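You operate a simulated robot arm through the tools that you are given. There is no shell and no other tool.

You are at the controls of a simulated two-armed robot. One attempt, no reset.

TASK
Charge the pink toothbrush to 100%, then put it back in the stand.
Fine: Use the charger switch on the strip and turn it off again. Leave the other toothbrush as it is.
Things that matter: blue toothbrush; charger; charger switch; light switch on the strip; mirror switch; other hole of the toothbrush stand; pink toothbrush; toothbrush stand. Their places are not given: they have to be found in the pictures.

Only the result counts: the job must be done as asked and must still hold three seconds after the hand-in. Knocking over, shifting, dropping, spilling or breaking anything else fails it.

THE ROBOT
Two 7-joint arms with fingered hands on one trunk that stands fixed in place. Base frame: the origin is at the foot of the trunk, x ahead of it, y to its left, z up. Readings come in mm, degrees, newtons and seconds.
The left shoulder is at [35, 173, 1346], the right one opposite. With the tool pointing down near the work surface each hand reaches from about 100 to 700 mm from the base axis, measured 20 degrees to its own side. Payload 3.5 kg a hand.
Tool frame (each hand has its own): the origin (TCP) lies between the finger pads and is the grasp point; the fingertips stand 30 mm ahead of it; z points along the fingers, y is the line along which they close. The gripper opens to 104 mm. The gripper's body begins 35 mm behind the TCP. The gripper is a hand of 3 fingers: y runs from the thumb to the fingers, the wrist lies at [-15, -104, -178] in the tool frame.
Orientation is told as [roll, pitch, yaw] about the base's x, y, z axes, in that order, counted from this pose: with the fingers straight down and the wrist toward the robot, the tool's x, y and z point along [0, 1, 0], [1, 0, 0] and [0, 0, -1] of the base frame.

THE INTERFACE
- The arms move only by the tool play_rows. It takes "left_increments", "right_increments" or both (then of equal length, played together; a hand with none holds still); each is a list of rows, each a list of 6 numbers: the shift along the tool's x, y, z in units of 200 mm (1.0 is 200 mm), then the turn, a rotation vector about the tool's x, y, z in units of 180 degrees (1.0 is 180 degrees). In form: [[tx, ty, tz, rx, ry, rz], ...]. A call has 1 to 20 rows; each row is the pose to reach, as a shift and turn from the pose commanded when the call began, along the tool's axes at that moment. A call with a number of a shift or a turn outside -1 to 1 is refused whole. Each row takes 0.2 s and may step no farther than 50 mm and 8.6 degrees from the row before; otherwise, the whole call is refused. A pose out of reach is approached as far as the arm can. The call stops where the force on the tool passes 40 N (or 10 N more than at its start, if that is more) or the arm is blocked; 0.2 s more then pass. In this call time passes only in rows, and 0.2 s behind the last. The reply holds the time, the measured pose of the TCP, the force on the tool along the base axes, the opening and the grip force, in the units named above and with some noise, with the torque about the TCP (base axes, N m) and any sound that the robot's microphone picked up.
- Cameras (640 x 400 px; columns grow to the right, rows downward): "scene" is now at [107.4, -37.4, 1516.3]; the picture's right is [-0.41, -0.91, 0.00], its down [-0.55, 0.25, -0.80] and it looks along [0.73, -0.33, -0.60] (base axes); focal length 309 px, centre (320, 200). "left" rides on the left gripper at [-64, -94, -117] in its tool frame; the picture's right is [-0.72, -0.33, 0.61], its down [0.64, -0.65, 0.40] and it looks along [0.27, 0.68, 0.68] (tool axes); focal length 238 px, centre (320, 200). "right" rides on the right gripper at [64, -94, -117] in its tool frame; the picture's right is [-0.72, 0.33, -0.61], its down [-0.64, -0.65, 0.40] and it looks along [-0.27, 0.68, 0.68] (tool axes); focal length 238 px, centre (320, 200).
- get_image(camera): a new picture of that camera. No time passes.
- raise_lower(by): slides the trunk up (or, below 0, down) by that many mm; the arms and the scene camera ride with it, the base frame stays. It gives what a move gives, with no picture.
- curl_fingers(index, middle, thumb_bend, thumb_turn, hand): sets how far each is bent, from 0 (flat) to 1 (curled in); at 0.3 the hand is open as for a grip, at 0.7 the pads meet at the TCP. One left out holds its place. A second passes; each finger stops where it meets its share of the squeeze, and holds until it gets a number again. It is the only way to open and close the hand. It gives what a move gives, with no picture; readings hold the bend of each and the force on the fingers (four entries, about 0 where the hand has none), thumb and palm. thumb_turn goes from beside the hand (0) to across from the fingers (1), as for a grip.
- head_to(pan, tilt): turns the head with the scene camera to pan (to the left, within 86 degrees either way) and tilt (down, from -29 to 69), counted from straight ahead of the robot. It gives what a move gives.
- point_at(camera, pixels): for up to 12 pixels [column, row] of the newest picture of that camera ("zoom" is the newest enlarged one), the place [x, y, z] in the base frame of the surface seen there, good to about 2 mm. No time passes.
- zoom(camera, box): a new picture of the part [left, top, right, bottom] of that camera's present view, enlarged. No time passes.
- finish_job(): hands the job in; it is judged then, once.

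Open the grippers and draw the arms clear of the work before you hand the job in, unless the task says otherwise.

The tools are called as a command line: name --argument value ..., lists and objects as JSON in quotes. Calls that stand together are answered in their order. play_rows: Moves the arms, as the interface text tells. Its arguments: {"type":"object","properties":{"left_increments":{"type":"array","items":{"type":"array","items":{"type":"number"}}},"right_increments":{"type":"array","items":{"type":"array","items":{"type":"number"}}}},"required":[]} The other tools are called the same way: raise_lower (by) slides the trunk up or down; curl_fingers (index, middle, thumb_bend, thumb_turn, hand) moves the fingers one by one; head_to (pan, tilt) turns the head that bears the scene camera; get_image (camera) takes a picture; point_at (camera, pixels) gives the place of the surface under pixels of a picture; zoom (camera, box) takes an enlarged picture of a part of a camera's view; finish_job () hands the job in.

At the start:

```text
clock: 0.0
left_ee_pos: [524.9, -39.5, 1334.0]
left_ee_rot: [0.0, 0.0, 0.1]
left_wrist_force: [-0.6, 0.2, 0.3]
left_wrist_torque: [0.01, 0.01, -0.02]
left_gripper_width: 103.5
left_grip_force: 0.1
left_shape: jaw
left_bend: [0.3, 0.3, 0.3, 0.98]
left_finger forces: [0.0, 0.0, 0.0, 0.0, 0.1, 0.0]
right_ee_pos: [309.0, -384.5, 1206.9]
right_ee_rot: [-0.1, 0.0, 0.0]
right_wrist_force: [0.7, 0.2, -1.0]
right_wrist_torque: [0.0, 0.0, -0.02]
right_gripper_width: 103.5
right_grip_force: 0.1
right_shape: jaw
right_bend: [0.3, 0.3, 0.3, 0.98]
right_finger forces: [0.0, 0.1, 0.0, 0.0, 0.1, 0.0]
trunk travel left (down, up): [-441.0, 313.0]
head pan, tilt: [-24.4, 36.9]
```

scene: 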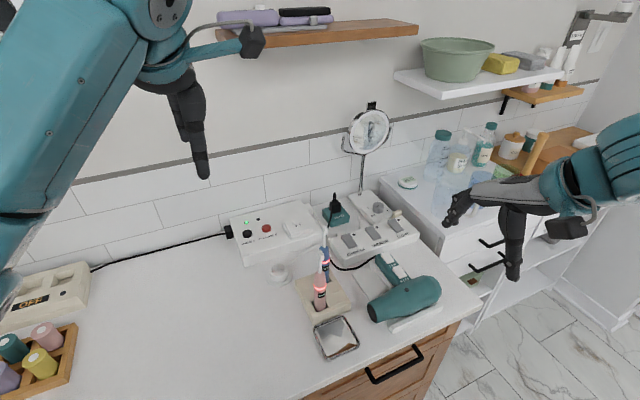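
right: 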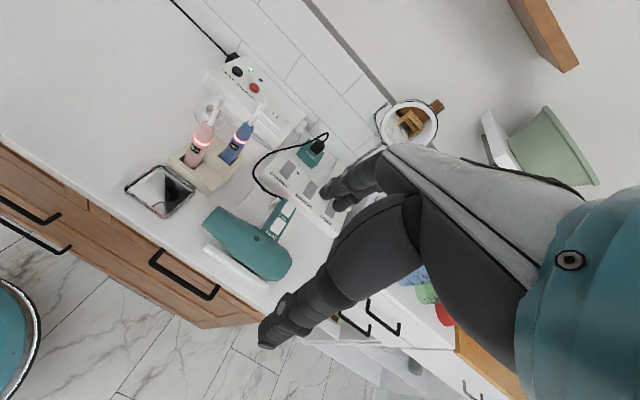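
left: 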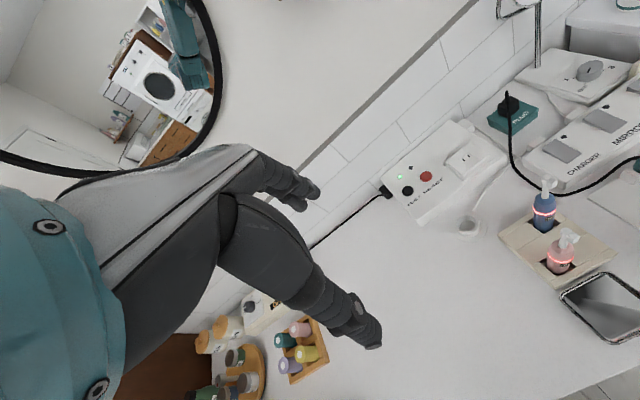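

I start by looking closely at the work area around columns 220-460, rows 180-370 of the scene picture.

zoom --camera "scene" --box '[220, 180, 440, 320]'

zoom --camera "left" --box '[370, 40, 640, 320]'

zoom --camera "right" --box '[100, 20, 380, 300]'

```text
2.86 times, centred on (330, 250) of scene
```

zoom: 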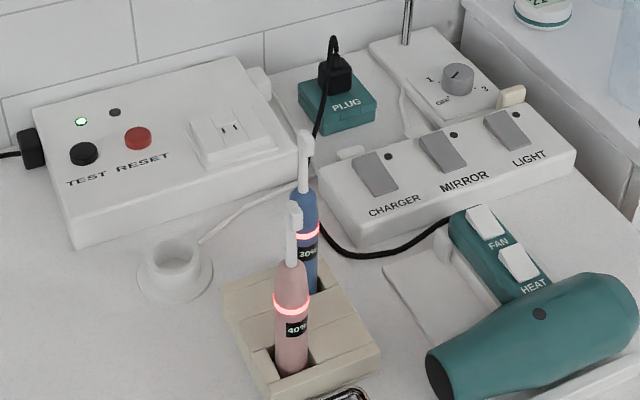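

```text
1.43 times, centred on (505, 180) of left
```

zoom: 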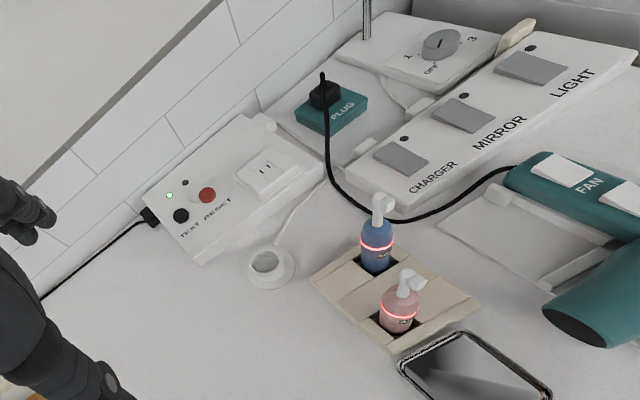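

```text
1.43 times, centred on (240, 160) of right
```

zoom: 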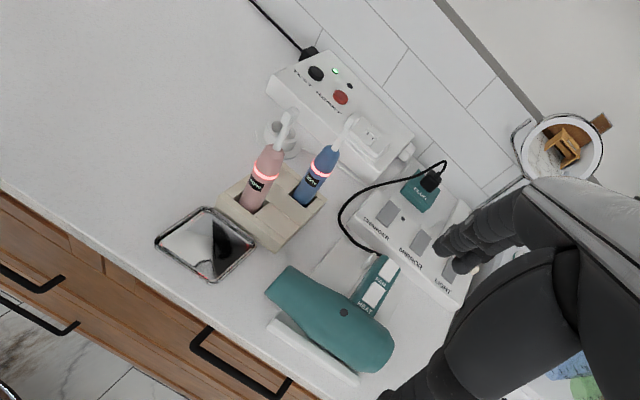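

The charger seems to be the small white cup at about (280,272) in the scene picture, with the stand at (325,295) and the CHARGER rocker at (349,241). I take larger zooms to measure them.

zoom --camera "scene" --box '[255, 210, 365, 330]'

```text
3.33 times, centred on (310, 270) of scene
```

zoom: 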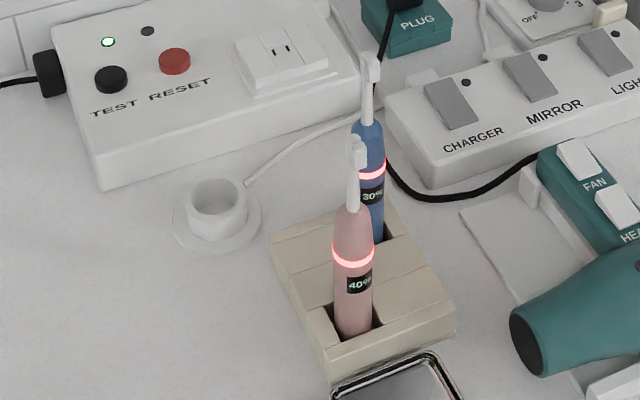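

Pink brush body runs from (352,212) to (355,335) in the zoom, the charger cup top is near (217,197), and the CHARGER rocker near (452,103). I measure these places.

point_at --camera "zoom" --pixels '[[357, 140], [353, 205], [352, 232], [352, 310], [353, 330], [217, 182], [190, 200], [243, 200], [217, 215], [217, 250], [178, 225], [260, 222]]'

point_at --camera "zoom" --pixels '[[430, 86], [460, 83], [442, 127], [476, 120], [452, 103], [466, 82], [275, 250], [332, 370], [455, 310], [390, 215], [367, 60], [368, 130]]'

point_at --camera "zoom" --pixels '[[436, 95], [470, 120], [440, 120], [465, 95], [325, 310], [375, 325], [340, 345], [360, 298], [400, 250], [300, 280], [400, 330], [150, 150]]'

```text
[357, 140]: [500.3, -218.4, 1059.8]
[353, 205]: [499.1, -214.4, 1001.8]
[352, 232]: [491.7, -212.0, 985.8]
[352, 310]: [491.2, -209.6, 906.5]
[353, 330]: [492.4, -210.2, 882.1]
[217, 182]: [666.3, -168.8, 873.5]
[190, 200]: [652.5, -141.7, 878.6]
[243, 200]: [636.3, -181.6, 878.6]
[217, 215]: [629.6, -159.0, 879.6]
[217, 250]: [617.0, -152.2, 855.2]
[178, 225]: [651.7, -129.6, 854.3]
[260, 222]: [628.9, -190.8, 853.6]
```

```text
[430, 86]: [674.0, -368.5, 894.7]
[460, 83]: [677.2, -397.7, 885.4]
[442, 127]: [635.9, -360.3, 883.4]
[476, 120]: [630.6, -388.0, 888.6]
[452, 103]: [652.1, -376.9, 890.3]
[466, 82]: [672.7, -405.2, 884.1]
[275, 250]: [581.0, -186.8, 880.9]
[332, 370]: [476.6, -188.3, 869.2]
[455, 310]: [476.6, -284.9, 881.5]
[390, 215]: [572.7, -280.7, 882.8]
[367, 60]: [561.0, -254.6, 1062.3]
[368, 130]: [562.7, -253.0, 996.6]
```

```text
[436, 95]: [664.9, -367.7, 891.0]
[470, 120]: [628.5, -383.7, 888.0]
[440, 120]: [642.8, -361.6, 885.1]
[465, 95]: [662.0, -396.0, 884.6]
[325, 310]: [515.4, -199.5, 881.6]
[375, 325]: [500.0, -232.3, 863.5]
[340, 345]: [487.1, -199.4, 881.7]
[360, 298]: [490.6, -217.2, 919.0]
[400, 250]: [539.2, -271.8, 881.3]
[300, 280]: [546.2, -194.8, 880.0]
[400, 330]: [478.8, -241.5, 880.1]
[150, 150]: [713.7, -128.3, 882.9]
```

Left arm will carry the brush (wrist to the left, away from the blue brush), right arm will work the switch. First I take a closer look at the charger cup, the stand and the strip.

zoom --camera "scene" --box '[262, 250, 302, 290]'

zoom --camera "scene" --box '[300, 260, 360, 330]'

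zoom --camera "scene" --box '[310, 190, 430, 270]'

```text
10.00 times, centred on (282, 270) of scene
```

zoom: 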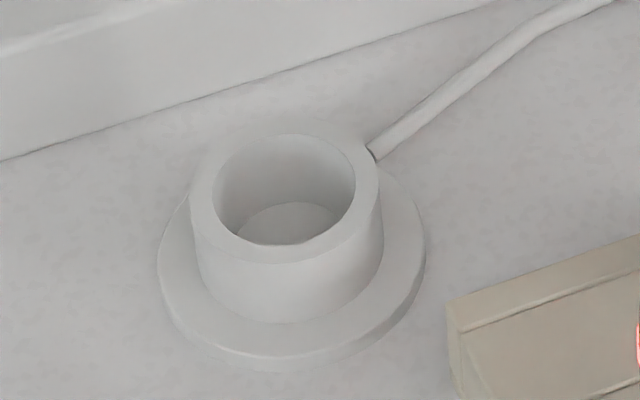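

```text
5.71 times, centred on (330, 295) of scene
```

zoom: 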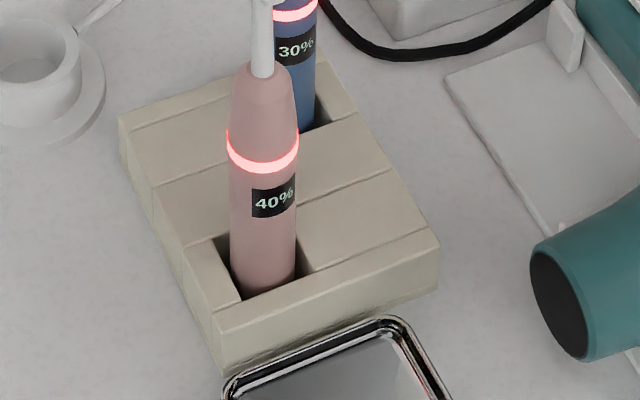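

```text
5.00 times, centred on (370, 230) of scene
```

zoom: 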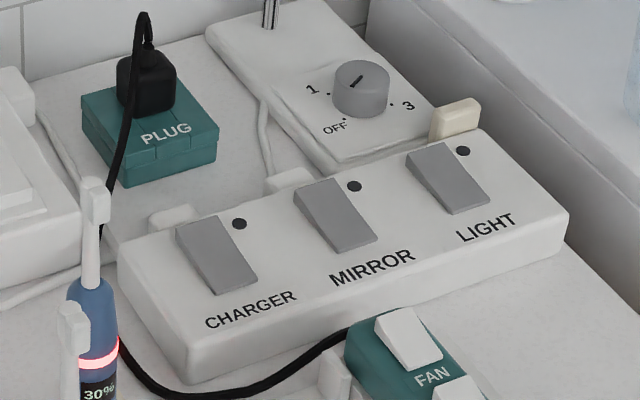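

Inner cup width is about 37 mm against a brush of about 27 mm. The three rockers all stand raised at their rear edge with dark lamps; I measure the CHARGER rocker's corners and the neighbouring strip surface.

point_at --camera "zoom" --pixels '[[184, 233], [212, 222], [196, 226], [205, 250], [215, 240], [235, 265], [222, 288], [250, 276], [238, 282], [240, 224], [160, 250], [200, 310]]'

point_at --camera "zoom" --pixels '[[300, 194], [330, 183], [340, 245], [370, 235], [355, 187], [125, 240], [180, 335], [560, 205], [500, 130], [200, 360], [230, 290], [275, 250]]'

zoom --camera "scene" --box '[262, 250, 302, 290]'

```text
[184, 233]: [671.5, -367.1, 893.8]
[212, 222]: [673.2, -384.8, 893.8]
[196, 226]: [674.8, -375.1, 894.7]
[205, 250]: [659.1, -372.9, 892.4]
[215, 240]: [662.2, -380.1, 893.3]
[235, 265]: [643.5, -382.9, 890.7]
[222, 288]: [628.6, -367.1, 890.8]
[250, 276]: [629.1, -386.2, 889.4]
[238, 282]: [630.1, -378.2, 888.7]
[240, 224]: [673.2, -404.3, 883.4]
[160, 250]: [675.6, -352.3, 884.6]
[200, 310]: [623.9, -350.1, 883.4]
```

```text
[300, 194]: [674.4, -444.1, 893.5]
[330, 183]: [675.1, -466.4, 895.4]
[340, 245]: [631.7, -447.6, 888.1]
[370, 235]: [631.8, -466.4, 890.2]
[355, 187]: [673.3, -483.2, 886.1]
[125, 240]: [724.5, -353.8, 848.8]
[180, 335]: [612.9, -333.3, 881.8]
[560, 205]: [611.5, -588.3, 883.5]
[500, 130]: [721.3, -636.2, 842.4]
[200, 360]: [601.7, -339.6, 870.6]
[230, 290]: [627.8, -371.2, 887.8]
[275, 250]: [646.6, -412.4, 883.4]
```

```text
10.00 times, centred on (282, 270) of scene
```

zoom: 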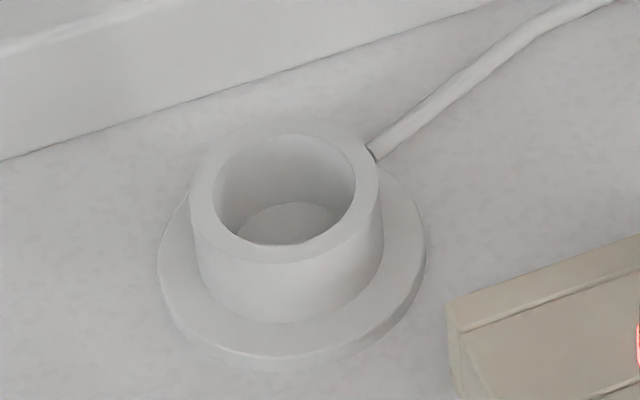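

Rocker spans x 627..675 at y about -377, rear edge higher (894.5 against 889). Now I measure points on the cup rim at (202,190), (372,190), (285,140), (285,253) and its floor at (290,222) in this zoom.

point_at --camera "zoom" --pixels '[[203, 195], [368, 180], [285, 253], [235, 240], [345, 230], [360, 158], [220, 155], [290, 222], [270, 230], [310, 235], [205, 215], [290, 345]]'

zoom --camera "scene" --box '[300, 230, 360, 330]'

```text
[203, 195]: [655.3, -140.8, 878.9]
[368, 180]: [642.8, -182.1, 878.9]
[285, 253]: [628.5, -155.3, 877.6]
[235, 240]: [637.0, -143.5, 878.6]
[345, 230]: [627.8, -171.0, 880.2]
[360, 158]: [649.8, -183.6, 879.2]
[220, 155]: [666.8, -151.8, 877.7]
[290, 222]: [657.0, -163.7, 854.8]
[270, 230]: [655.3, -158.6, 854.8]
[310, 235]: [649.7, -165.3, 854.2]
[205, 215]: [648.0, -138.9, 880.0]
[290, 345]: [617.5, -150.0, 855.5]
```

```text
4.00 times, centred on (330, 280) of scene
```

zoom: 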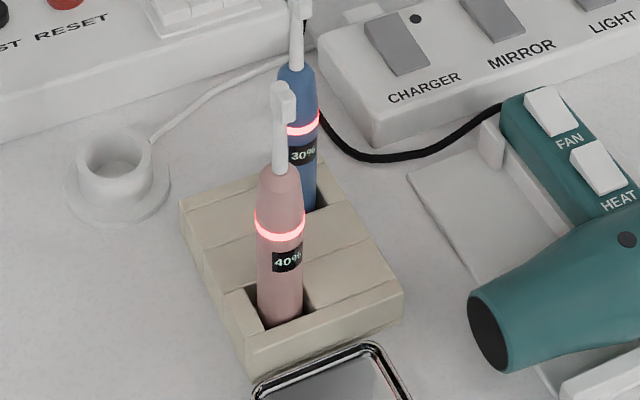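

The cup is centred near (648.5, -161.5), rim at 879, floor at 855; the pink brush axis is near (503.5, -216.5). I now turn the left hand so its fingers point ahead and 25° down, closing sideways with the wrist to the left, while moving to about (400, -100, 1250).

play_rows --left_increments '[[-0.0214, -0.0446, 0.03, -0.0201, 0.0201, 0.0315], [-0.0429, -0.0893, 0.06, -0.0401, 0.0401, 0.063], [-0.0643, -0.1339, 0.09, -0.0602, 0.0602, 0.0944], [-0.0857, -0.1786, 0.12, -0.0802, 0.0802, 0.1259], [-0.1071, -0.2232, 0.15, -0.1003, 0.1003, 0.1574], [-0.1286, -0.2679, 0.18, -0.1203, 0.1203, 0.1889], [-0.15, -0.3125, 0.21, -0.1404, 0.1404, 0.2204], [-0.1714, -0.3571, 0.24, -0.1605, 0.1605, 0.2518], [-0.1929, -0.4018, 0.27, -0.1805, 0.1805, 0.2833], [-0.2143, -0.4464, 0.3, -0.2006, 0.2006, 0.3148], [-0.2357, -0.4911, 0.33, -0.2206, 0.2206, 0.3463], [-0.2571, -0.5357, 0.36, -0.2407, 0.2407, 0.3777], [-0.2786, -0.5804, 0.39, -0.2607, 0.2607, 0.4092], [-0.3, -0.625, 0.42, -0.2808, 0.2808, 0.4407]]'

```text
clock: 3.0
left_ee_pos: [399.7, -99.8, 1250.9]
left_ee_rot: [65.0, 0.0, -90.1]
left_wrist_force: [-0.2, -0.1, 0.1]
left_wrist_torque: [0.01, 0.01, -0.03]
left_gripper_width: 103.4
left_grip_force: 0.1
left_shape: jaw
left_bend: [0.3, 0.3, 0.3, 0.98]
left_finger forces: [0.0, 0.1, 0.1, 0.0, 0.0, 0.0]
right_ee_pos: [308.9, -383.6, 1207.5]
right_ee_rot: [0.0, 0.0, -0.1]
right_wrist_force: [-0.4, 0.2, -0.6]
right_wrist_torque: [0.02, 0.0, 0.02]
right_gripper_width: 103.5
right_grip_force: 0.0
right_shape: jaw
right_bend: [0.3, 0.3, 0.3, 0.98]
right_finger forces: [0.0, 0.0, 0.0, 0.0, 0.0, 0.0]
trunk travel left (down, up): [-441.0, 313.0]
head pan, tilt: [-24.4, 36.9]
```

The left hand reached the wanted orientation. I look at the pictures to check it and the free space.

get_image --camera "scene"

get_image --camera "left"

```text
taken
```

scene: 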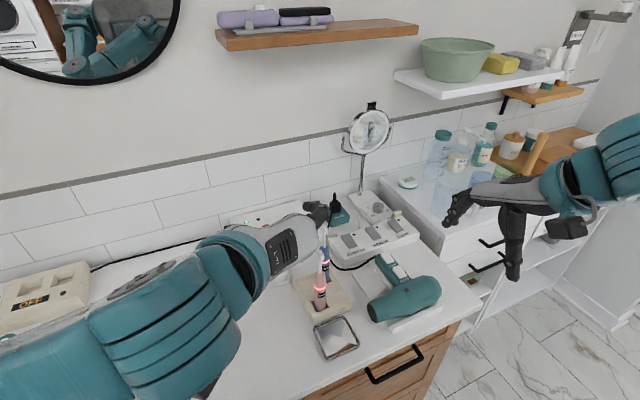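

```text
taken
```

left: 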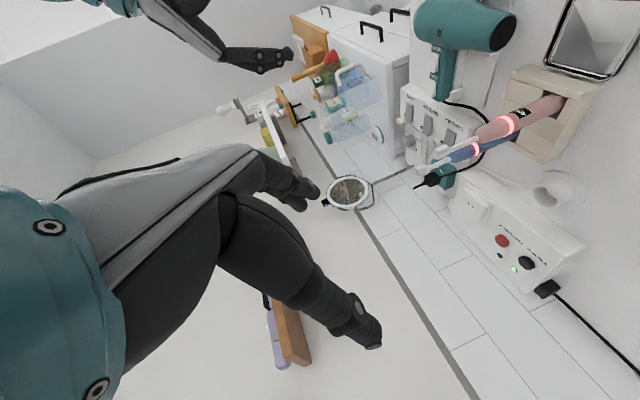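

The hand is seen well; the forearm runs from bottom left (60,350) to (240,260). I check where the arm lies in space, so that lowering it will not hit the things on the left of the counter.

point_at --camera "scene" --pixels '[[10, 350], [60, 350], [110, 330], [180, 300], [215, 280], [245, 260], [285, 245], [318, 212], [40, 395], [180, 380], [230, 340], [20, 300]]'

head_to --pan 20 --tilt 50

get_image --camera "scene"

```text
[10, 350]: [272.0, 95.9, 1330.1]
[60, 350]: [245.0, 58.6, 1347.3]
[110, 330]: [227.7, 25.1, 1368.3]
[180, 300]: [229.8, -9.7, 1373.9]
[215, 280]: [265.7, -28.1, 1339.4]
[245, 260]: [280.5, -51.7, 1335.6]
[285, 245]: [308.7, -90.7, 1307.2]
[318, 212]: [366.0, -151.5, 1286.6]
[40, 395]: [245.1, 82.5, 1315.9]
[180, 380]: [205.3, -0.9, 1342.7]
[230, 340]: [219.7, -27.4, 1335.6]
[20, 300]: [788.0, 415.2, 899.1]
```

```text
clock: 4.1
left_ee_pos: [400.3, -100.6, 1251.5]
left_ee_rot: [64.9, 0.1, -89.9]
left_wrist_force: [0.3, -0.1, 0.7]
left_wrist_torque: [-0.03, 0.01, -0.01]
left_gripper_width: 103.4
left_grip_force: 0.1
left_shape: jaw
left_bend: [0.3, 0.3, 0.3, 0.98]
left_finger forces: [0.0, 0.0, 0.0, 0.0, 0.0, 0.1]
right_ee_pos: [308.5, -383.6, 1207.3]
right_ee_rot: [0.0, -0.1, 0.1]
right_wrist_force: [0.3, 0.5, 0.9]
right_wrist_torque: [0.02, 0.01, 0.0]
right_gripper_width: 103.9
right_grip_force: 0.1
right_shape: jaw
right_bend: [0.3, 0.3, 0.3, 0.98]
right_finger forces: [0.0, 0.0, 0.0, 0.0, 0.0, 0.0]
trunk travel left (down, up): [-441.0, 313.0]
head pan, tilt: [20.0, 50.0]
```

```text
taken
```

scene: 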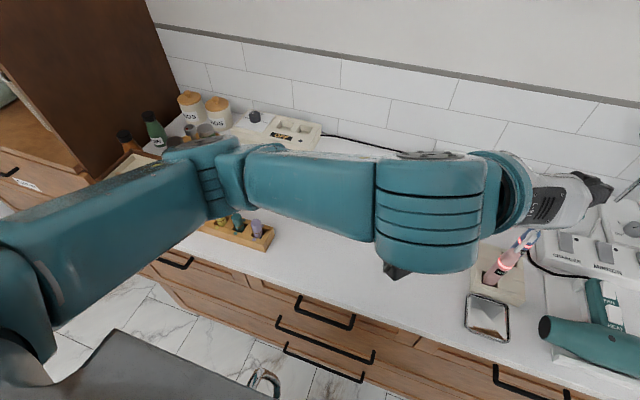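

The upper arm runs from bottom left to the elbow near (205,185) and the forearm on to (430,220). I measure the elbow and the things beneath it.

point_at --camera "scene" --pixels '[[180, 200], [205, 185], [225, 170], [300, 190], [430, 220], [100, 230], [258, 227], [215, 110], [150, 130], [390, 270], [237, 222], [290, 130]]'

```text
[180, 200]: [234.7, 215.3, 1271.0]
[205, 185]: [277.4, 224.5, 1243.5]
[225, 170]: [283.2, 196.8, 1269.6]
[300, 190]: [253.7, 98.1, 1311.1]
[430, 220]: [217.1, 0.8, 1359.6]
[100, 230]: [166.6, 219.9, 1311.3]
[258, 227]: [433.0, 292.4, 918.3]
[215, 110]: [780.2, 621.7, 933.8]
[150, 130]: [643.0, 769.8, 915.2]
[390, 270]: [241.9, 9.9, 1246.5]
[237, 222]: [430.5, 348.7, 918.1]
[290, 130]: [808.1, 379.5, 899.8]
```

Everything under the elbow is below 940 mm, so there is room. I lower the trunk by 150 mm for better reach to the charger and the strip, and turn the head back to the work.

raise_lower --by -150

head_to --pan -20 --tilt 40

get_image --camera "scene"

```text
clock: 5.9
left_ee_pos: [398.6, -99.5, 1100.5]
left_ee_rot: [65.0, -0.1, -89.9]
left_wrist_force: [0.1, -0.2, -0.5]
left_wrist_torque: [0.03, 0.02, -0.01]
left_gripper_width: 103.5
left_grip_force: 0.1
left_shape: jaw
left_bend: [0.3, 0.3, 0.3, 0.98]
left_finger forces: [0.1, 0.0, 0.1, 0.0, 0.0, 0.0]
right_ee_pos: [328.6, -384.4, 1032.2]
right_ee_rot: [0.2, 5.0, 0.1]
right_wrist_force: [-0.7, -0.8, -1.6]
right_wrist_torque: [0.02, 0.0, 0.02]
right_gripper_width: 103.7
right_grip_force: 0.1
right_shape: jaw
right_bend: [0.3, 0.3, 0.3, 0.98]
right_finger forces: [0.0, 0.0, 0.0, 0.0, 0.0, 0.1]
trunk travel left (down, up): [-291.0, 463.0]
head pan, tilt: [20.0, 50.0]
```

```text
clock: 6.9
left_ee_pos: [399.5, -99.3, 1100.1]
left_ee_rot: [65.1, 0.0, -89.9]
left_wrist_force: [0.0, 0.2, -0.4]
left_wrist_torque: [0.0, 0.03, 0.0]
left_gripper_width: 103.6
left_grip_force: 0.1
left_shape: jaw
left_bend: [0.3, 0.3, 0.3, 0.98]
left_finger forces: [0.1, 0.1, 0.1, 0.1, 0.0, 0.0]
right_ee_pos: [327.0, -385.7, 1031.0]
right_ee_rot: [0.1, 5.1, 0.1]
right_wrist_force: [0.0, -0.9, 0.3]
right_wrist_torque: [-0.04, 0.0, -0.01]
right_gripper_width: 103.8
right_grip_force: 0.0
right_shape: jaw
right_bend: [0.3, 0.3, 0.3, 0.98]
right_finger forces: [0.1, 0.0, 0.0, 0.0, 0.0, 0.0]
trunk travel left (down, up): [-291.0, 463.0]
head pan, tilt: [-20.0, 40.0]
```

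```text
taken
```

scene: 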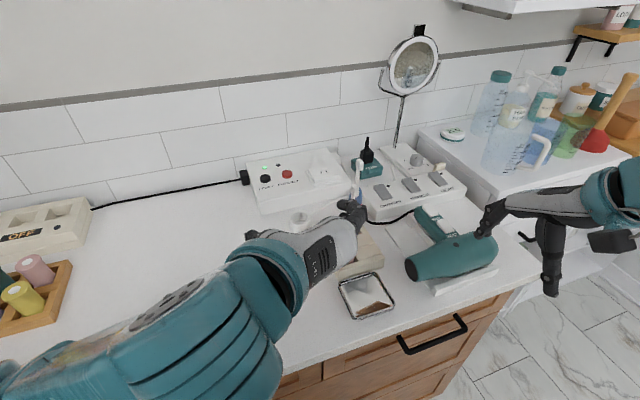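

The right hand did not follow exactly (now at (327, -385, 1031) with pitch 5°), so something may be limiting it. I check its surroundings with its camera and measure its fingers against the hairdryer at (460,255).

get_image --camera "right"

point_at --camera "scene" --pixels '[[495, 212], [550, 285], [480, 245], [490, 262], [430, 262], [540, 205], [600, 190], [628, 200], [450, 240], [365, 295], [500, 300], [510, 320]]'

head_to --pan -55 --tilt 50

get_image --camera "scene"

```text
taken
```

right: 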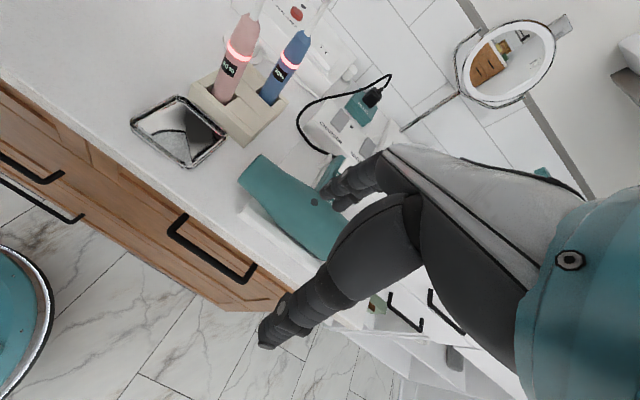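

```text
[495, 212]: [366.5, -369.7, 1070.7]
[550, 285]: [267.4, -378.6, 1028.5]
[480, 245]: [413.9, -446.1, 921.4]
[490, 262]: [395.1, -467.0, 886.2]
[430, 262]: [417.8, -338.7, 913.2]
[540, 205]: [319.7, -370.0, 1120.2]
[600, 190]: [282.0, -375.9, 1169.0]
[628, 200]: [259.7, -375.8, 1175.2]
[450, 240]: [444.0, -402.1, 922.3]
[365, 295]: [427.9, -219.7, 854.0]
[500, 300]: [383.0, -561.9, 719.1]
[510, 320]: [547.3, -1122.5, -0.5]
```

```text
clock: 8.0
left_ee_pos: [399.3, -99.7, 1100.4]
left_ee_rot: [64.9, -0.1, -89.9]
left_wrist_force: [-0.2, -0.2, -0.6]
left_wrist_torque: [0.01, 0.0, -0.01]
left_gripper_width: 103.7
left_grip_force: 0.1
left_shape: jaw
left_bend: [0.3, 0.3, 0.3, 0.98]
left_finger forces: [0.1, 0.1, 0.1, 0.0, 0.0, 0.1]
right_ee_pos: [328.0, -385.3, 1032.4]
right_ee_rot: [0.1, 5.1, 0.1]
right_wrist_force: [0.4, -0.5, 0.2]
right_wrist_torque: [-0.05, 0.04, 0.01]
right_gripper_width: 103.5
right_grip_force: 0.1
right_shape: jaw
right_bend: [0.3, 0.3, 0.3, 0.98]
right_finger forces: [0.0, 0.1, 0.1, 0.1, 0.1, 0.1]
trunk travel left (down, up): [-291.0, 463.0]
head pan, tilt: [-55.0, 50.0]
```

```text
taken
```

scene: 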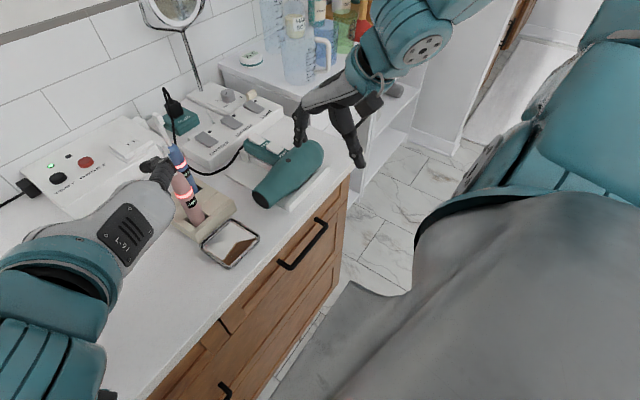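

No contact is visible: right fingertips are near z 1000 while the hairdryer's top is at 922. I move the right hand a little forward, right and up to see whether it follows commands freely.

play_rows --right_increments '[[-0.05, 0.0625, -0.075, 0, 0, 0], [-0.1, 0.125, -0.15, 0, 0, 0], [-0.15, 0.1875, -0.225, 0, 0, 0], [-0.2, 0.25, -0.3, 0, 0, 0]]'

```text
clock: 8.9
left_ee_pos: [399.6, -99.5, 1101.4]
left_ee_rot: [65.0, 0.1, -89.8]
left_wrist_force: [0.1, 0.4, 0.1]
left_wrist_torque: [0.02, 0.01, 0.03]
left_gripper_width: 103.6
left_grip_force: 0.1
left_shape: jaw
left_bend: [0.3, 0.3, 0.3, 0.98]
left_finger forces: [0.0, 0.0, 0.0, 0.1, 0.0, 0.0]
right_ee_pos: [382.4, -426.7, 1087.4]
right_ee_rot: [0.0, 5.1, 0.2]
right_wrist_force: [-0.5, -0.6, 0.5]
right_wrist_torque: [-0.01, 0.01, -0.01]
right_gripper_width: 103.4
right_grip_force: 0.1
right_shape: jaw
right_bend: [0.3, 0.3, 0.3, 0.98]
right_finger forces: [0.0, 0.1, 0.0, 0.1, 0.0, 0.0]
trunk travel left (down, up): [-291.0, 463.0]
head pan, tilt: [-55.0, 50.0]
```

The right hand follows freely. Now I half-close the left hand for the approach, and turn the head back to the brush.

curl_fingers --hand "left" --index 0.45 --middle 0.45 --thumb_bend 0.45 --thumb_turn 1.0

play_rows --left_increments '[[-0.1187, 0.117, 0.078, 0, 0, 0], [-0.2374, 0.234, 0.156, 0, 0, 0], [-0.3561, 0.351, 0.234, 0, 0, 0], [-0.4748, 0.468, 0.312, 0, 0, 0], [-0.5935, 0.585, 0.39, 0, 0, 0]]'

head_to --pan -28 --tilt 42

get_image --camera "scene"

get_image --camera "left"

```text
clock: 9.9
left_ee_pos: [399.8, -98.9, 1100.6]
left_ee_rot: [64.9, 0.0, -89.9]
left_wrist_force: [0.5, 0.5, 0.2]
left_wrist_torque: [0.01, 0.02, 0.03]
left_gripper_width: 65.6
left_grip_force: 0.0
left_shape: fingers
left_bend: [0.45, 0.45, 0.45, 0.99]
left_finger forces: [0.1, 0.0, 0.0, 0.1, 0.0, 0.0]
right_ee_pos: [382.6, -425.7, 1087.7]
right_ee_rot: [0.1, 5.2, 0.1]
right_wrist_force: [-1.2, 0.3, -0.2]
right_wrist_torque: [-0.04, -0.01, -0.01]
right_gripper_width: 103.6
right_grip_force: 0.1
right_shape: jaw
right_bend: [0.3, 0.3, 0.3, 0.98]
right_finger forces: [0.0, 0.1, 0.1, 0.0, 0.0, 0.0]
trunk travel left (down, up): [-291.0, 463.0]
head pan, tilt: [-55.0, 50.0]
```

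```text
clock: 11.2
left_ee_pos: [419.0, -214.8, 961.3]
left_ee_rot: [65.0, 0.0, -89.9]
left_wrist_force: [0.1, -1.0, 0.0]
left_wrist_torque: [0.03, 0.02, -0.03]
left_gripper_width: 65.2
left_grip_force: 0.0
left_shape: fingers
left_bend: [0.45, 0.45, 0.45, 0.99]
left_finger forces: [0.0, 0.1, 0.1, 0.1, 0.0, 0.1]
right_ee_pos: [382.1, -426.0, 1087.0]
right_ee_rot: [0.1, 5.0, 0.0]
right_wrist_force: [-0.5, 1.1, 0.2]
right_wrist_torque: [-0.03, -0.02, -0.02]
right_gripper_width: 104.0
right_grip_force: 0.0
right_shape: jaw
right_bend: [0.3, 0.3, 0.3, 0.98]
right_finger forces: [0.0, 0.0, 0.1, 0.0, 0.0, 0.1]
trunk travel left (down, up): [-291.0, 463.0]
head pan, tilt: [-55.0, 50.0]
```

```text
clock: 12.1
left_ee_pos: [418.9, -214.2, 961.2]
left_ee_rot: [65.0, 0.1, -89.9]
left_wrist_force: [0.0, 0.0, 0.9]
left_wrist_torque: [0.03, 0.0, 0.0]
left_gripper_width: 65.4
left_grip_force: 0.1
left_shape: fingers
left_bend: [0.45, 0.45, 0.45, 0.99]
left_finger forces: [0.0, 0.0, 0.0, 0.1, 0.1, 0.0]
right_ee_pos: [381.3, -425.4, 1087.3]
right_ee_rot: [0.2, 5.1, 0.0]
right_wrist_force: [-0.9, 0.0, -0.5]
right_wrist_torque: [0.02, -0.01, 0.01]
right_gripper_width: 103.5
right_grip_force: 0.0
right_shape: jaw
right_bend: [0.3, 0.3, 0.3, 0.98]
right_finger forces: [0.1, 0.0, 0.0, 0.1, 0.0, 0.1]
trunk travel left (down, up): [-291.0, 463.0]
head pan, tilt: [-28.0, 42.0]
```

```text
taken
```

scene: 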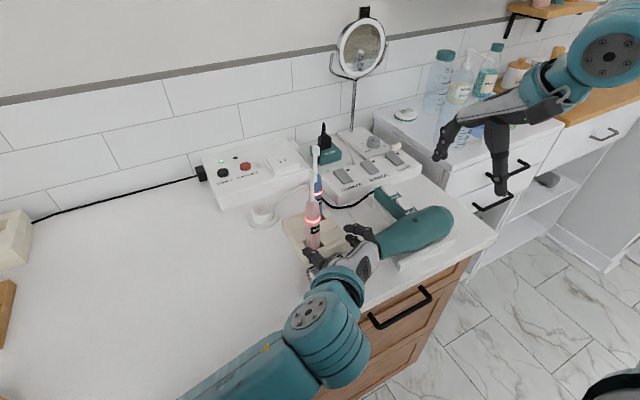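

```text
taken
```

left: 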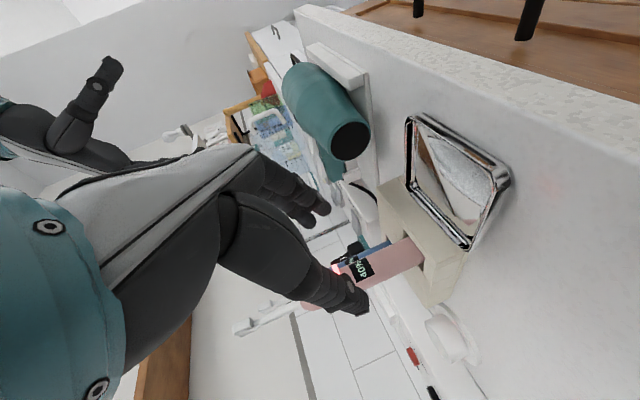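

The half-open left hand (65 mm) stands in front of the pink brush at (313,235). I zoom in to check the alignment.

zoom --camera "scene" --box '[260, 140, 420, 280]'

zoom --camera "left" --box '[220, 150, 480, 350]'

```text
2.86 times, centred on (340, 210) of scene
```

zoom: 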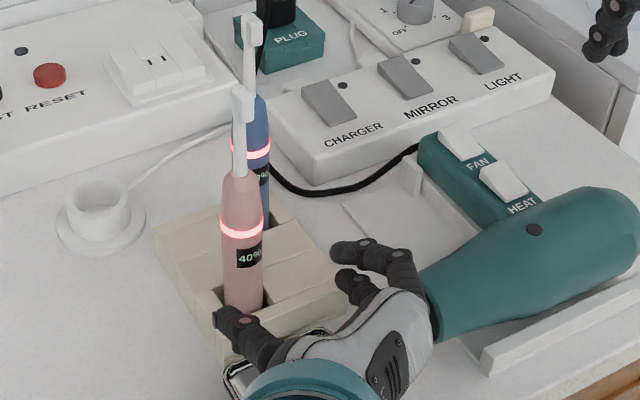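

```text
2.00 times, centred on (350, 250) of left
```

zoom: 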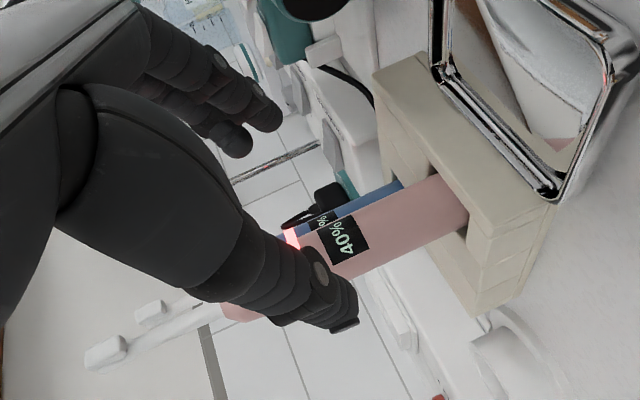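

I re-zoom to measure the thumb tip (225,320) and the fingertips (340,250), (350,280) along with the brush body.

zoom --camera "scene" --box '[270, 170, 400, 270]'

```text
4.00 times, centred on (335, 220) of scene
```

zoom: 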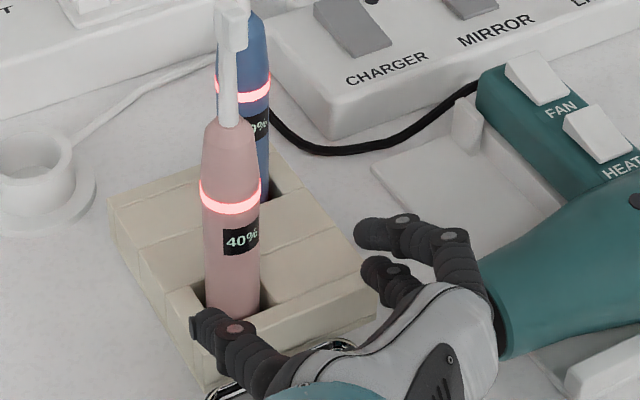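

point_at --camera "zoom" --pixels '[[203, 320], [232, 330], [362, 232], [402, 222], [370, 272], [395, 272], [207, 220], [230, 220], [256, 220], [210, 290], [232, 300], [256, 295]]'

```text
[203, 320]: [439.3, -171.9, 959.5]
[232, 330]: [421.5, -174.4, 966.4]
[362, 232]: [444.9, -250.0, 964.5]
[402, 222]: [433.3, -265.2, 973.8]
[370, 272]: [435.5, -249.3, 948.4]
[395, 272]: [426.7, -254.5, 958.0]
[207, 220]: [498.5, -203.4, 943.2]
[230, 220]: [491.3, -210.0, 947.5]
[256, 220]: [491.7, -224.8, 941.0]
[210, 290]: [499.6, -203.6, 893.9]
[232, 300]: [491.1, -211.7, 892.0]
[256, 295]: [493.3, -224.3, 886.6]
```

Thumb (y≈-178) and fingers (y≈-252) straddle the brush axis (y≈-216.5) evenly. I move forward 84 mm so the body comes to the grasp point.

play_rows --left_increments '[[0.0388, 0.0025, 0.0978, 0, 0, 0], [0.0775, 0.005, 0.1955, 0, 0, 0], [0.1163, 0.0075, 0.2933, 0, 0, 0], [0.155, 0.01, 0.391, 0, 0, 0]]'

zoom --camera "scene" --box '[260, 130, 420, 260]'

zoom --camera "left" --box '[220, 100, 540, 350]'

```text
clock: 13.1
left_ee_pos: [503.7, -216.5, 956.8]
left_ee_rot: [65.1, 0.1, -90.0]
left_wrist_force: [0.7, 0.1, 0.0]
left_wrist_torque: [0.0, -0.02, 0.01]
left_gripper_width: 65.3
left_grip_force: 0.0
left_shape: fingers
left_bend: [0.45, 0.45, 0.45, 0.99]
left_finger forces: [0.1, 0.1, 0.1, 0.0, 0.1, 0.0]
right_ee_pos: [382.9, -424.8, 1086.6]
right_ee_rot: [0.1, 5.1, 0.1]
right_wrist_force: [0.8, 0.3, -0.1]
right_wrist_torque: [0.0, 0.0, -0.01]
right_gripper_width: 103.7
right_grip_force: 0.2
right_shape: jaw
right_bend: [0.3, 0.3, 0.3, 0.98]
right_finger forces: [0.0, 0.1, 0.0, 0.1, 0.0, 0.0]
trunk travel left (down, up): [-291.0, 463.0]
head pan, tilt: [-28.0, 42.0]
```

```text
3.08 times, centred on (340, 195) of scene
```

zoom: 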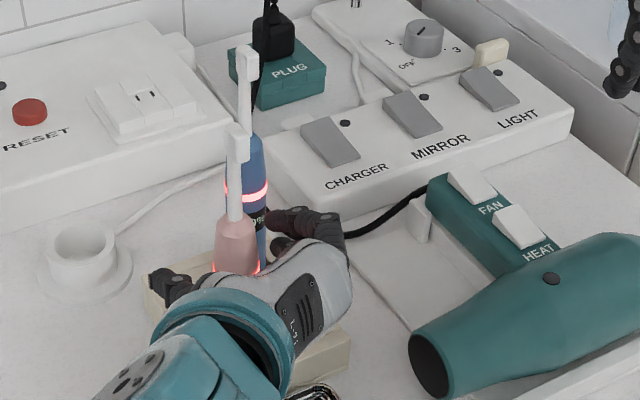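

```text
1.60 times, centred on (380, 225) of left
```

zoom: 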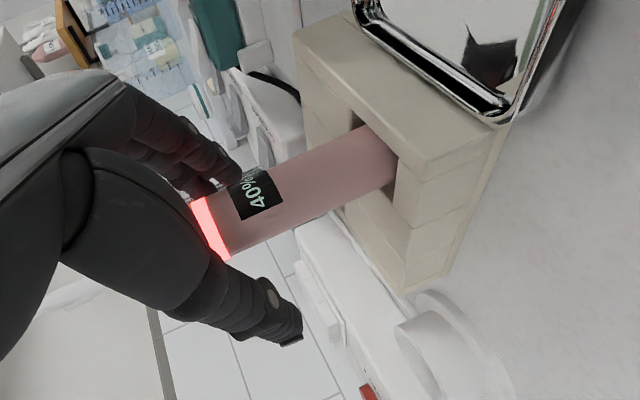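

The brush stands between thumb and fingers with the TCP right on its axis. I close the fingers gradually, first to 0.55.

curl_fingers --hand "left" --index 0.55 --middle 0.55 --thumb_bend 0.55

zoom --camera "left" --box '[220, 100, 540, 350]'

```text
clock: 14.1
left_ee_pos: [502.4, -215.6, 954.9]
left_ee_rot: [65.0, 0.1, -89.9]
left_wrist_force: [0.2, 0.7, 0.0]
left_wrist_torque: [-0.02, 0.0, 0.02]
left_gripper_width: 39.5
left_grip_force: 0.1
left_shape: fingers
left_bend: [0.55, 0.55, 0.55, 1.0]
left_finger forces: [0.0, 0.0, 0.1, 0.1, 0.0, 0.1]
right_ee_pos: [382.0, -425.2, 1086.9]
right_ee_rot: [0.1, 5.1, 0.1]
right_wrist_force: [0.8, -0.1, 0.1]
right_wrist_torque: [-0.01, 0.03, 0.01]
right_gripper_width: 103.8
right_grip_force: 0.2
right_shape: jaw
right_bend: [0.3, 0.3, 0.3, 0.98]
right_finger forces: [0.0, 0.1, 0.0, 0.0, 0.1, 0.0]
trunk travel left (down, up): [-291.0, 463.0]
head pan, tilt: [-28.0, 42.0]
```

```text
1.60 times, centred on (380, 225) of left
```

zoom: 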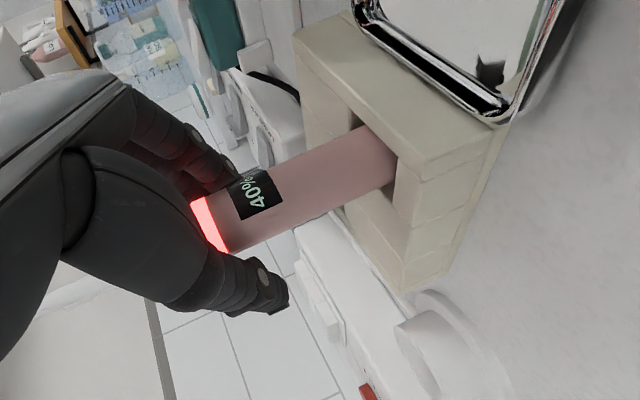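

Opening is 39 mm with no contact yet, well centred. I close on to 0.7 to grip.

curl_fingers --hand "left" --index 0.7 --middle 0.7 --thumb_bend 0.7

zoom --camera "left" --box '[220, 100, 540, 350]'

zoom --camera "scene" --box '[260, 130, 420, 260]'

```text
clock: 15.1
left_ee_pos: [503.5, -216.9, 954.9]
left_ee_rot: [64.9, 0.1, -89.9]
left_wrist_force: [-0.5, 0.8, -0.2]
left_wrist_torque: [0.01, 0.01, 0.02]
left_gripper_width: 10.6
left_grip_force: 3.8
left_shape: fingers
left_bend: [0.66, 0.7, 0.67, 1.0]
left_finger forces: [4.1, 0.0, 0.1, 0.1, 3.8, 0.1]
right_ee_pos: [383.3, -425.3, 1087.1]
right_ee_rot: [0.0, 5.0, 0.1]
right_wrist_force: [0.1, -0.6, -0.2]
right_wrist_torque: [-0.03, 0.0, -0.02]
right_gripper_width: 103.6
right_grip_force: 0.0
right_shape: jaw
right_bend: [0.3, 0.3, 0.3, 0.98]
right_finger forces: [0.0, 0.0, 0.0, 0.0, 0.0, 0.0]
trunk travel left (down, up): [-291.0, 463.0]
head pan, tilt: [-28.0, 42.0]
```

```text
1.60 times, centred on (380, 225) of left
```

zoom: 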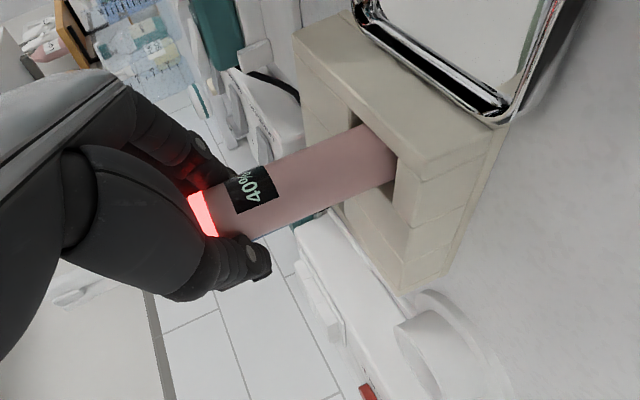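

```text
3.08 times, centred on (340, 195) of scene
```

zoom: 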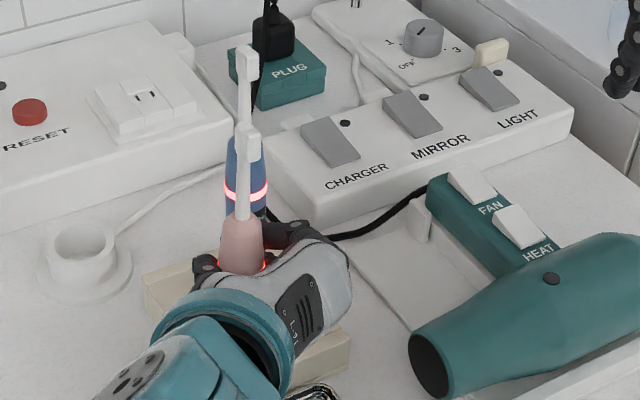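

Index and thumb hold with about 4 N, but the middle finger stopped at 0.7 without contact. I bend the middle further to bring it onto the body.

curl_fingers --hand "left" --middle 0.8

zoom --camera "left" --box '[250, 150, 450, 300]'

```text
clock: 16.1
left_ee_pos: [503.7, -216.3, 954.4]
left_ee_rot: [65.0, 0.0, -90.0]
left_wrist_force: [0.8, -0.1, 0.5]
left_wrist_torque: [0.01, -0.01, -0.01]
left_gripper_width: 4.4
left_grip_force: 1.3
left_shape: fingers
left_bend: [0.69, 0.8, 0.68, 1.0]
left_finger forces: [1.1, 0.1, 0.0, 0.1, 1.2, 0.1]
right_ee_pos: [382.2, -425.7, 1086.7]
right_ee_rot: [0.2, 5.1, 0.0]
right_wrist_force: [-0.1, -0.2, 0.2]
right_wrist_torque: [0.04, 0.03, -0.01]
right_gripper_width: 103.7
right_grip_force: 0.0
right_shape: jaw
right_bend: [0.3, 0.3, 0.3, 0.98]
right_finger forces: [0.1, 0.0, 0.0, 0.1, 0.0, 0.0]
trunk travel left (down, up): [-291.0, 463.0]
head pan, tilt: [-28.0, 42.0]
```

```text
2.67 times, centred on (350, 225) of left
```

zoom: 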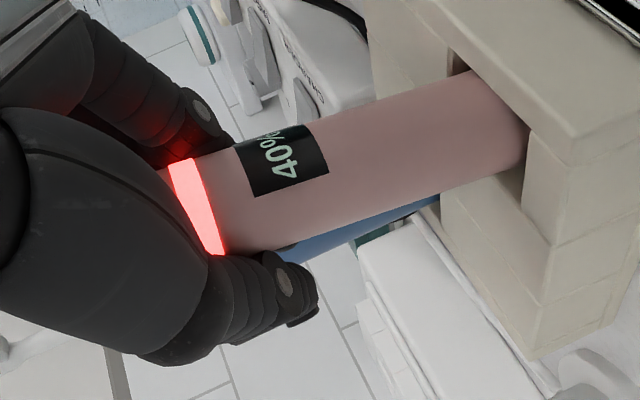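

The forces dropped, so the fingers may be closing past the body rather than on it. I look from the scene camera at the contact before doing anything else.

zoom --camera "scene" --box '[295, 165, 365, 225]'

zoom --camera "right" --box '[150, 0, 400, 200]'

```text
6.67 times, centred on (330, 195) of scene
```

zoom: 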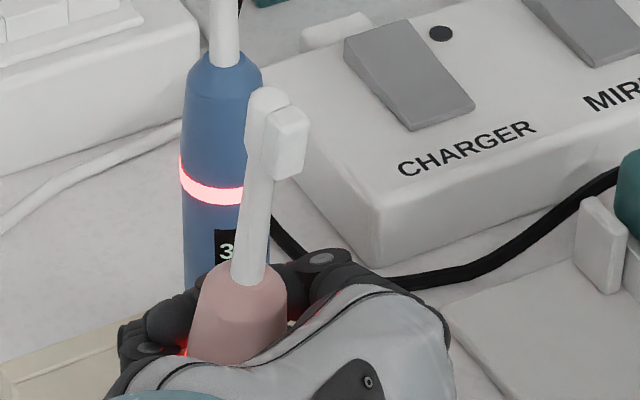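

```text
2.00 times, centred on (275, 100) of right
```

zoom: 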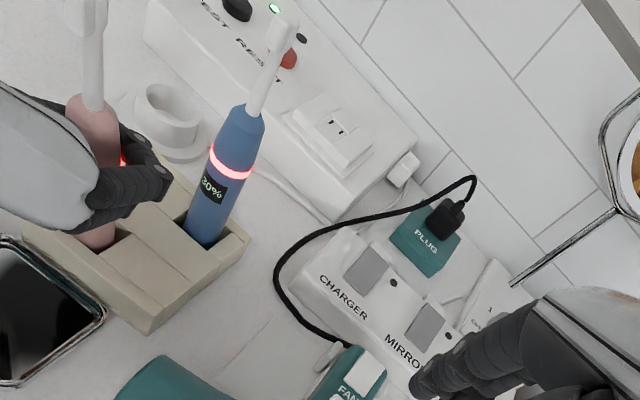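

The right camera shows the pink brush (90,100) leaning toward the palm with the fingertips wrapped past its far side: the hand is too deep. I open to 0.48 again before correcting.

curl_fingers --hand "left" --index 0.48 --middle 0.48 --thumb_bend 0.48

zoom --camera "right" --box '[150, 0, 400, 200]'

zoom --camera "scene" --box '[270, 150, 390, 250]'

```text
clock: 17.1
left_ee_pos: [503.7, -217.0, 954.6]
left_ee_rot: [65.1, 0.0, -89.8]
left_wrist_force: [-0.5, 0.6, 0.2]
left_wrist_torque: [0.01, -0.03, -0.02]
left_gripper_width: 56.2
left_grip_force: 0.1
left_shape: fingers
left_bend: [0.48, 0.48, 0.48, 1.0]
left_finger forces: [0.1, 0.1, 0.0, 0.1, 0.0, 0.0]
right_ee_pos: [381.9, -425.2, 1086.1]
right_ee_rot: [0.1, 5.1, 0.1]
right_wrist_force: [0.5, -0.4, 1.2]
right_wrist_torque: [0.03, 0.0, 0.0]
right_gripper_width: 103.7
right_grip_force: 0.1
right_shape: jaw
right_bend: [0.3, 0.3, 0.3, 0.98]
right_finger forces: [0.1, 0.0, 0.0, 0.0, 0.0, 0.0]
trunk travel left (down, up): [-291.0, 463.0]
head pan, tilt: [-28.0, 42.0]
```

```text
2.00 times, centred on (275, 100) of right
```

zoom: 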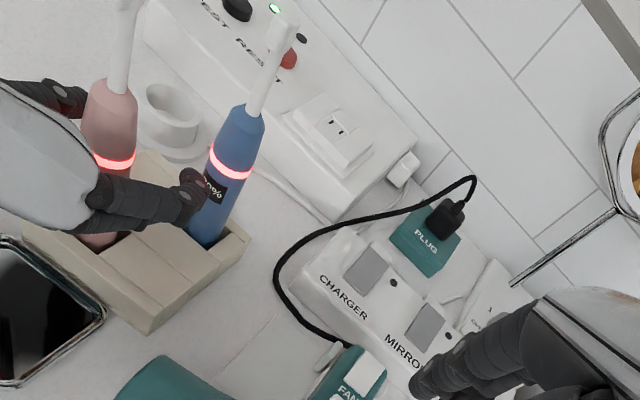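

```text
4.00 times, centred on (330, 200) of scene
```

zoom: 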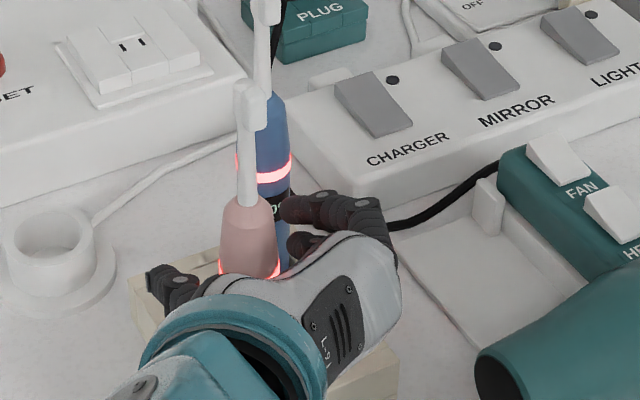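

The brush is upright again. I measure how the half-bent fingers lie relative to the TCP to choose a better grasp depth.

point_at --camera "zoom" --pixels '[[285, 205], [300, 205], [325, 203], [350, 205], [378, 215], [290, 245], [152, 272], [160, 285], [180, 283], [205, 288], [250, 215], [248, 265]]'

```text
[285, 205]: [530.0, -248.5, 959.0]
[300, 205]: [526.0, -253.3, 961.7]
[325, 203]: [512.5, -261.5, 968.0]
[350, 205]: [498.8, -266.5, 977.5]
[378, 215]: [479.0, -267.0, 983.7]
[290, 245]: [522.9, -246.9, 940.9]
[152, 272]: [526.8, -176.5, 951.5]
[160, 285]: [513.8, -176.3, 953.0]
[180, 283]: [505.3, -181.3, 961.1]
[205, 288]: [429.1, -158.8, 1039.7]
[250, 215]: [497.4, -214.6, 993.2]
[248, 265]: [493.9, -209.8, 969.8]
```

At bend 0.48 the tips lie 27 mm ahead of the TCP and curl inward, so for a 27 mm body the brush should sit about 14 mm ahead of the TCP. I level the hand to 5° below horizontal and back off 14 mm.

play_rows --left_increments '[[-0.0063, -0.0008, -0.0231, 0, 0.037, 0], [-0.0127, -0.0017, -0.0463, 0, 0.0741, 0], [-0.019, -0.0025, -0.0694, 0, 0.1111, 0]]'

zoom --camera "scene" --box '[260, 140, 400, 250]'

zoom --camera "left" --box '[220, 100, 540, 350]'

zoom --camera "right" --box '[130, 0, 330, 160]'

```text
clock: 17.9
left_ee_pos: [490.2, -216.8, 957.6]
left_ee_rot: [85.1, 0.0, -89.9]
left_wrist_force: [-0.4, 0.5, 0.2]
left_wrist_torque: [-0.01, 0.01, -0.02]
left_gripper_width: 56.8
left_grip_force: 0.1
left_shape: fingers
left_bend: [0.48, 0.48, 0.48, 1.0]
left_finger forces: [0.0, 0.1, 0.0, 0.0, 0.0, 0.0]
right_ee_pos: [382.1, -425.7, 1086.8]
right_ee_rot: [0.1, 5.0, 0.1]
right_wrist_force: [-0.1, 0.1, 0.8]
right_wrist_torque: [0.01, -0.01, 0.02]
right_gripper_width: 103.9
right_grip_force: 0.0
right_shape: jaw
right_bend: [0.3, 0.3, 0.3, 0.98]
right_finger forces: [0.1, 0.1, 0.0, 0.0, 0.0, 0.0]
trunk travel left (down, up): [-291.0, 463.0]
head pan, tilt: [-28.0, 42.0]
```

```text
3.64 times, centred on (330, 195) of scene
```

zoom: 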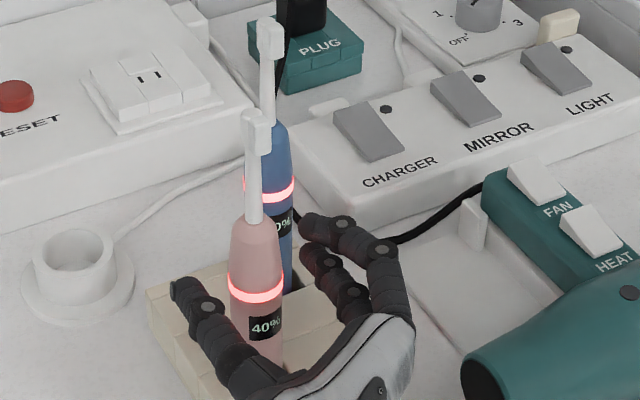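

```text
1.60 times, centred on (380, 225) of left
```

zoom: 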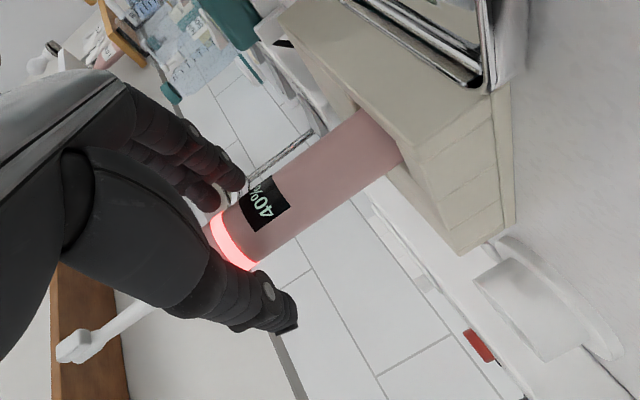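

```text
2.50 times, centred on (230, 80) of right
```

zoom: 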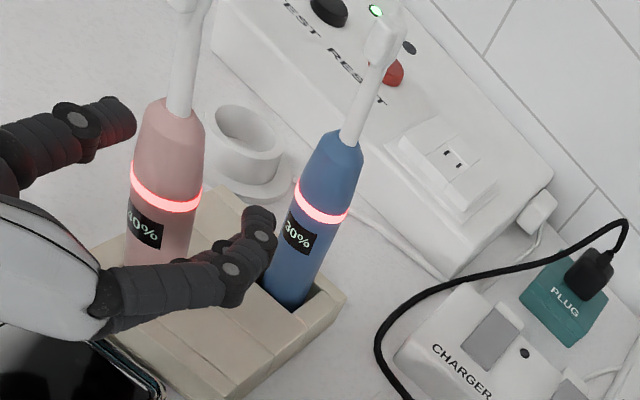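

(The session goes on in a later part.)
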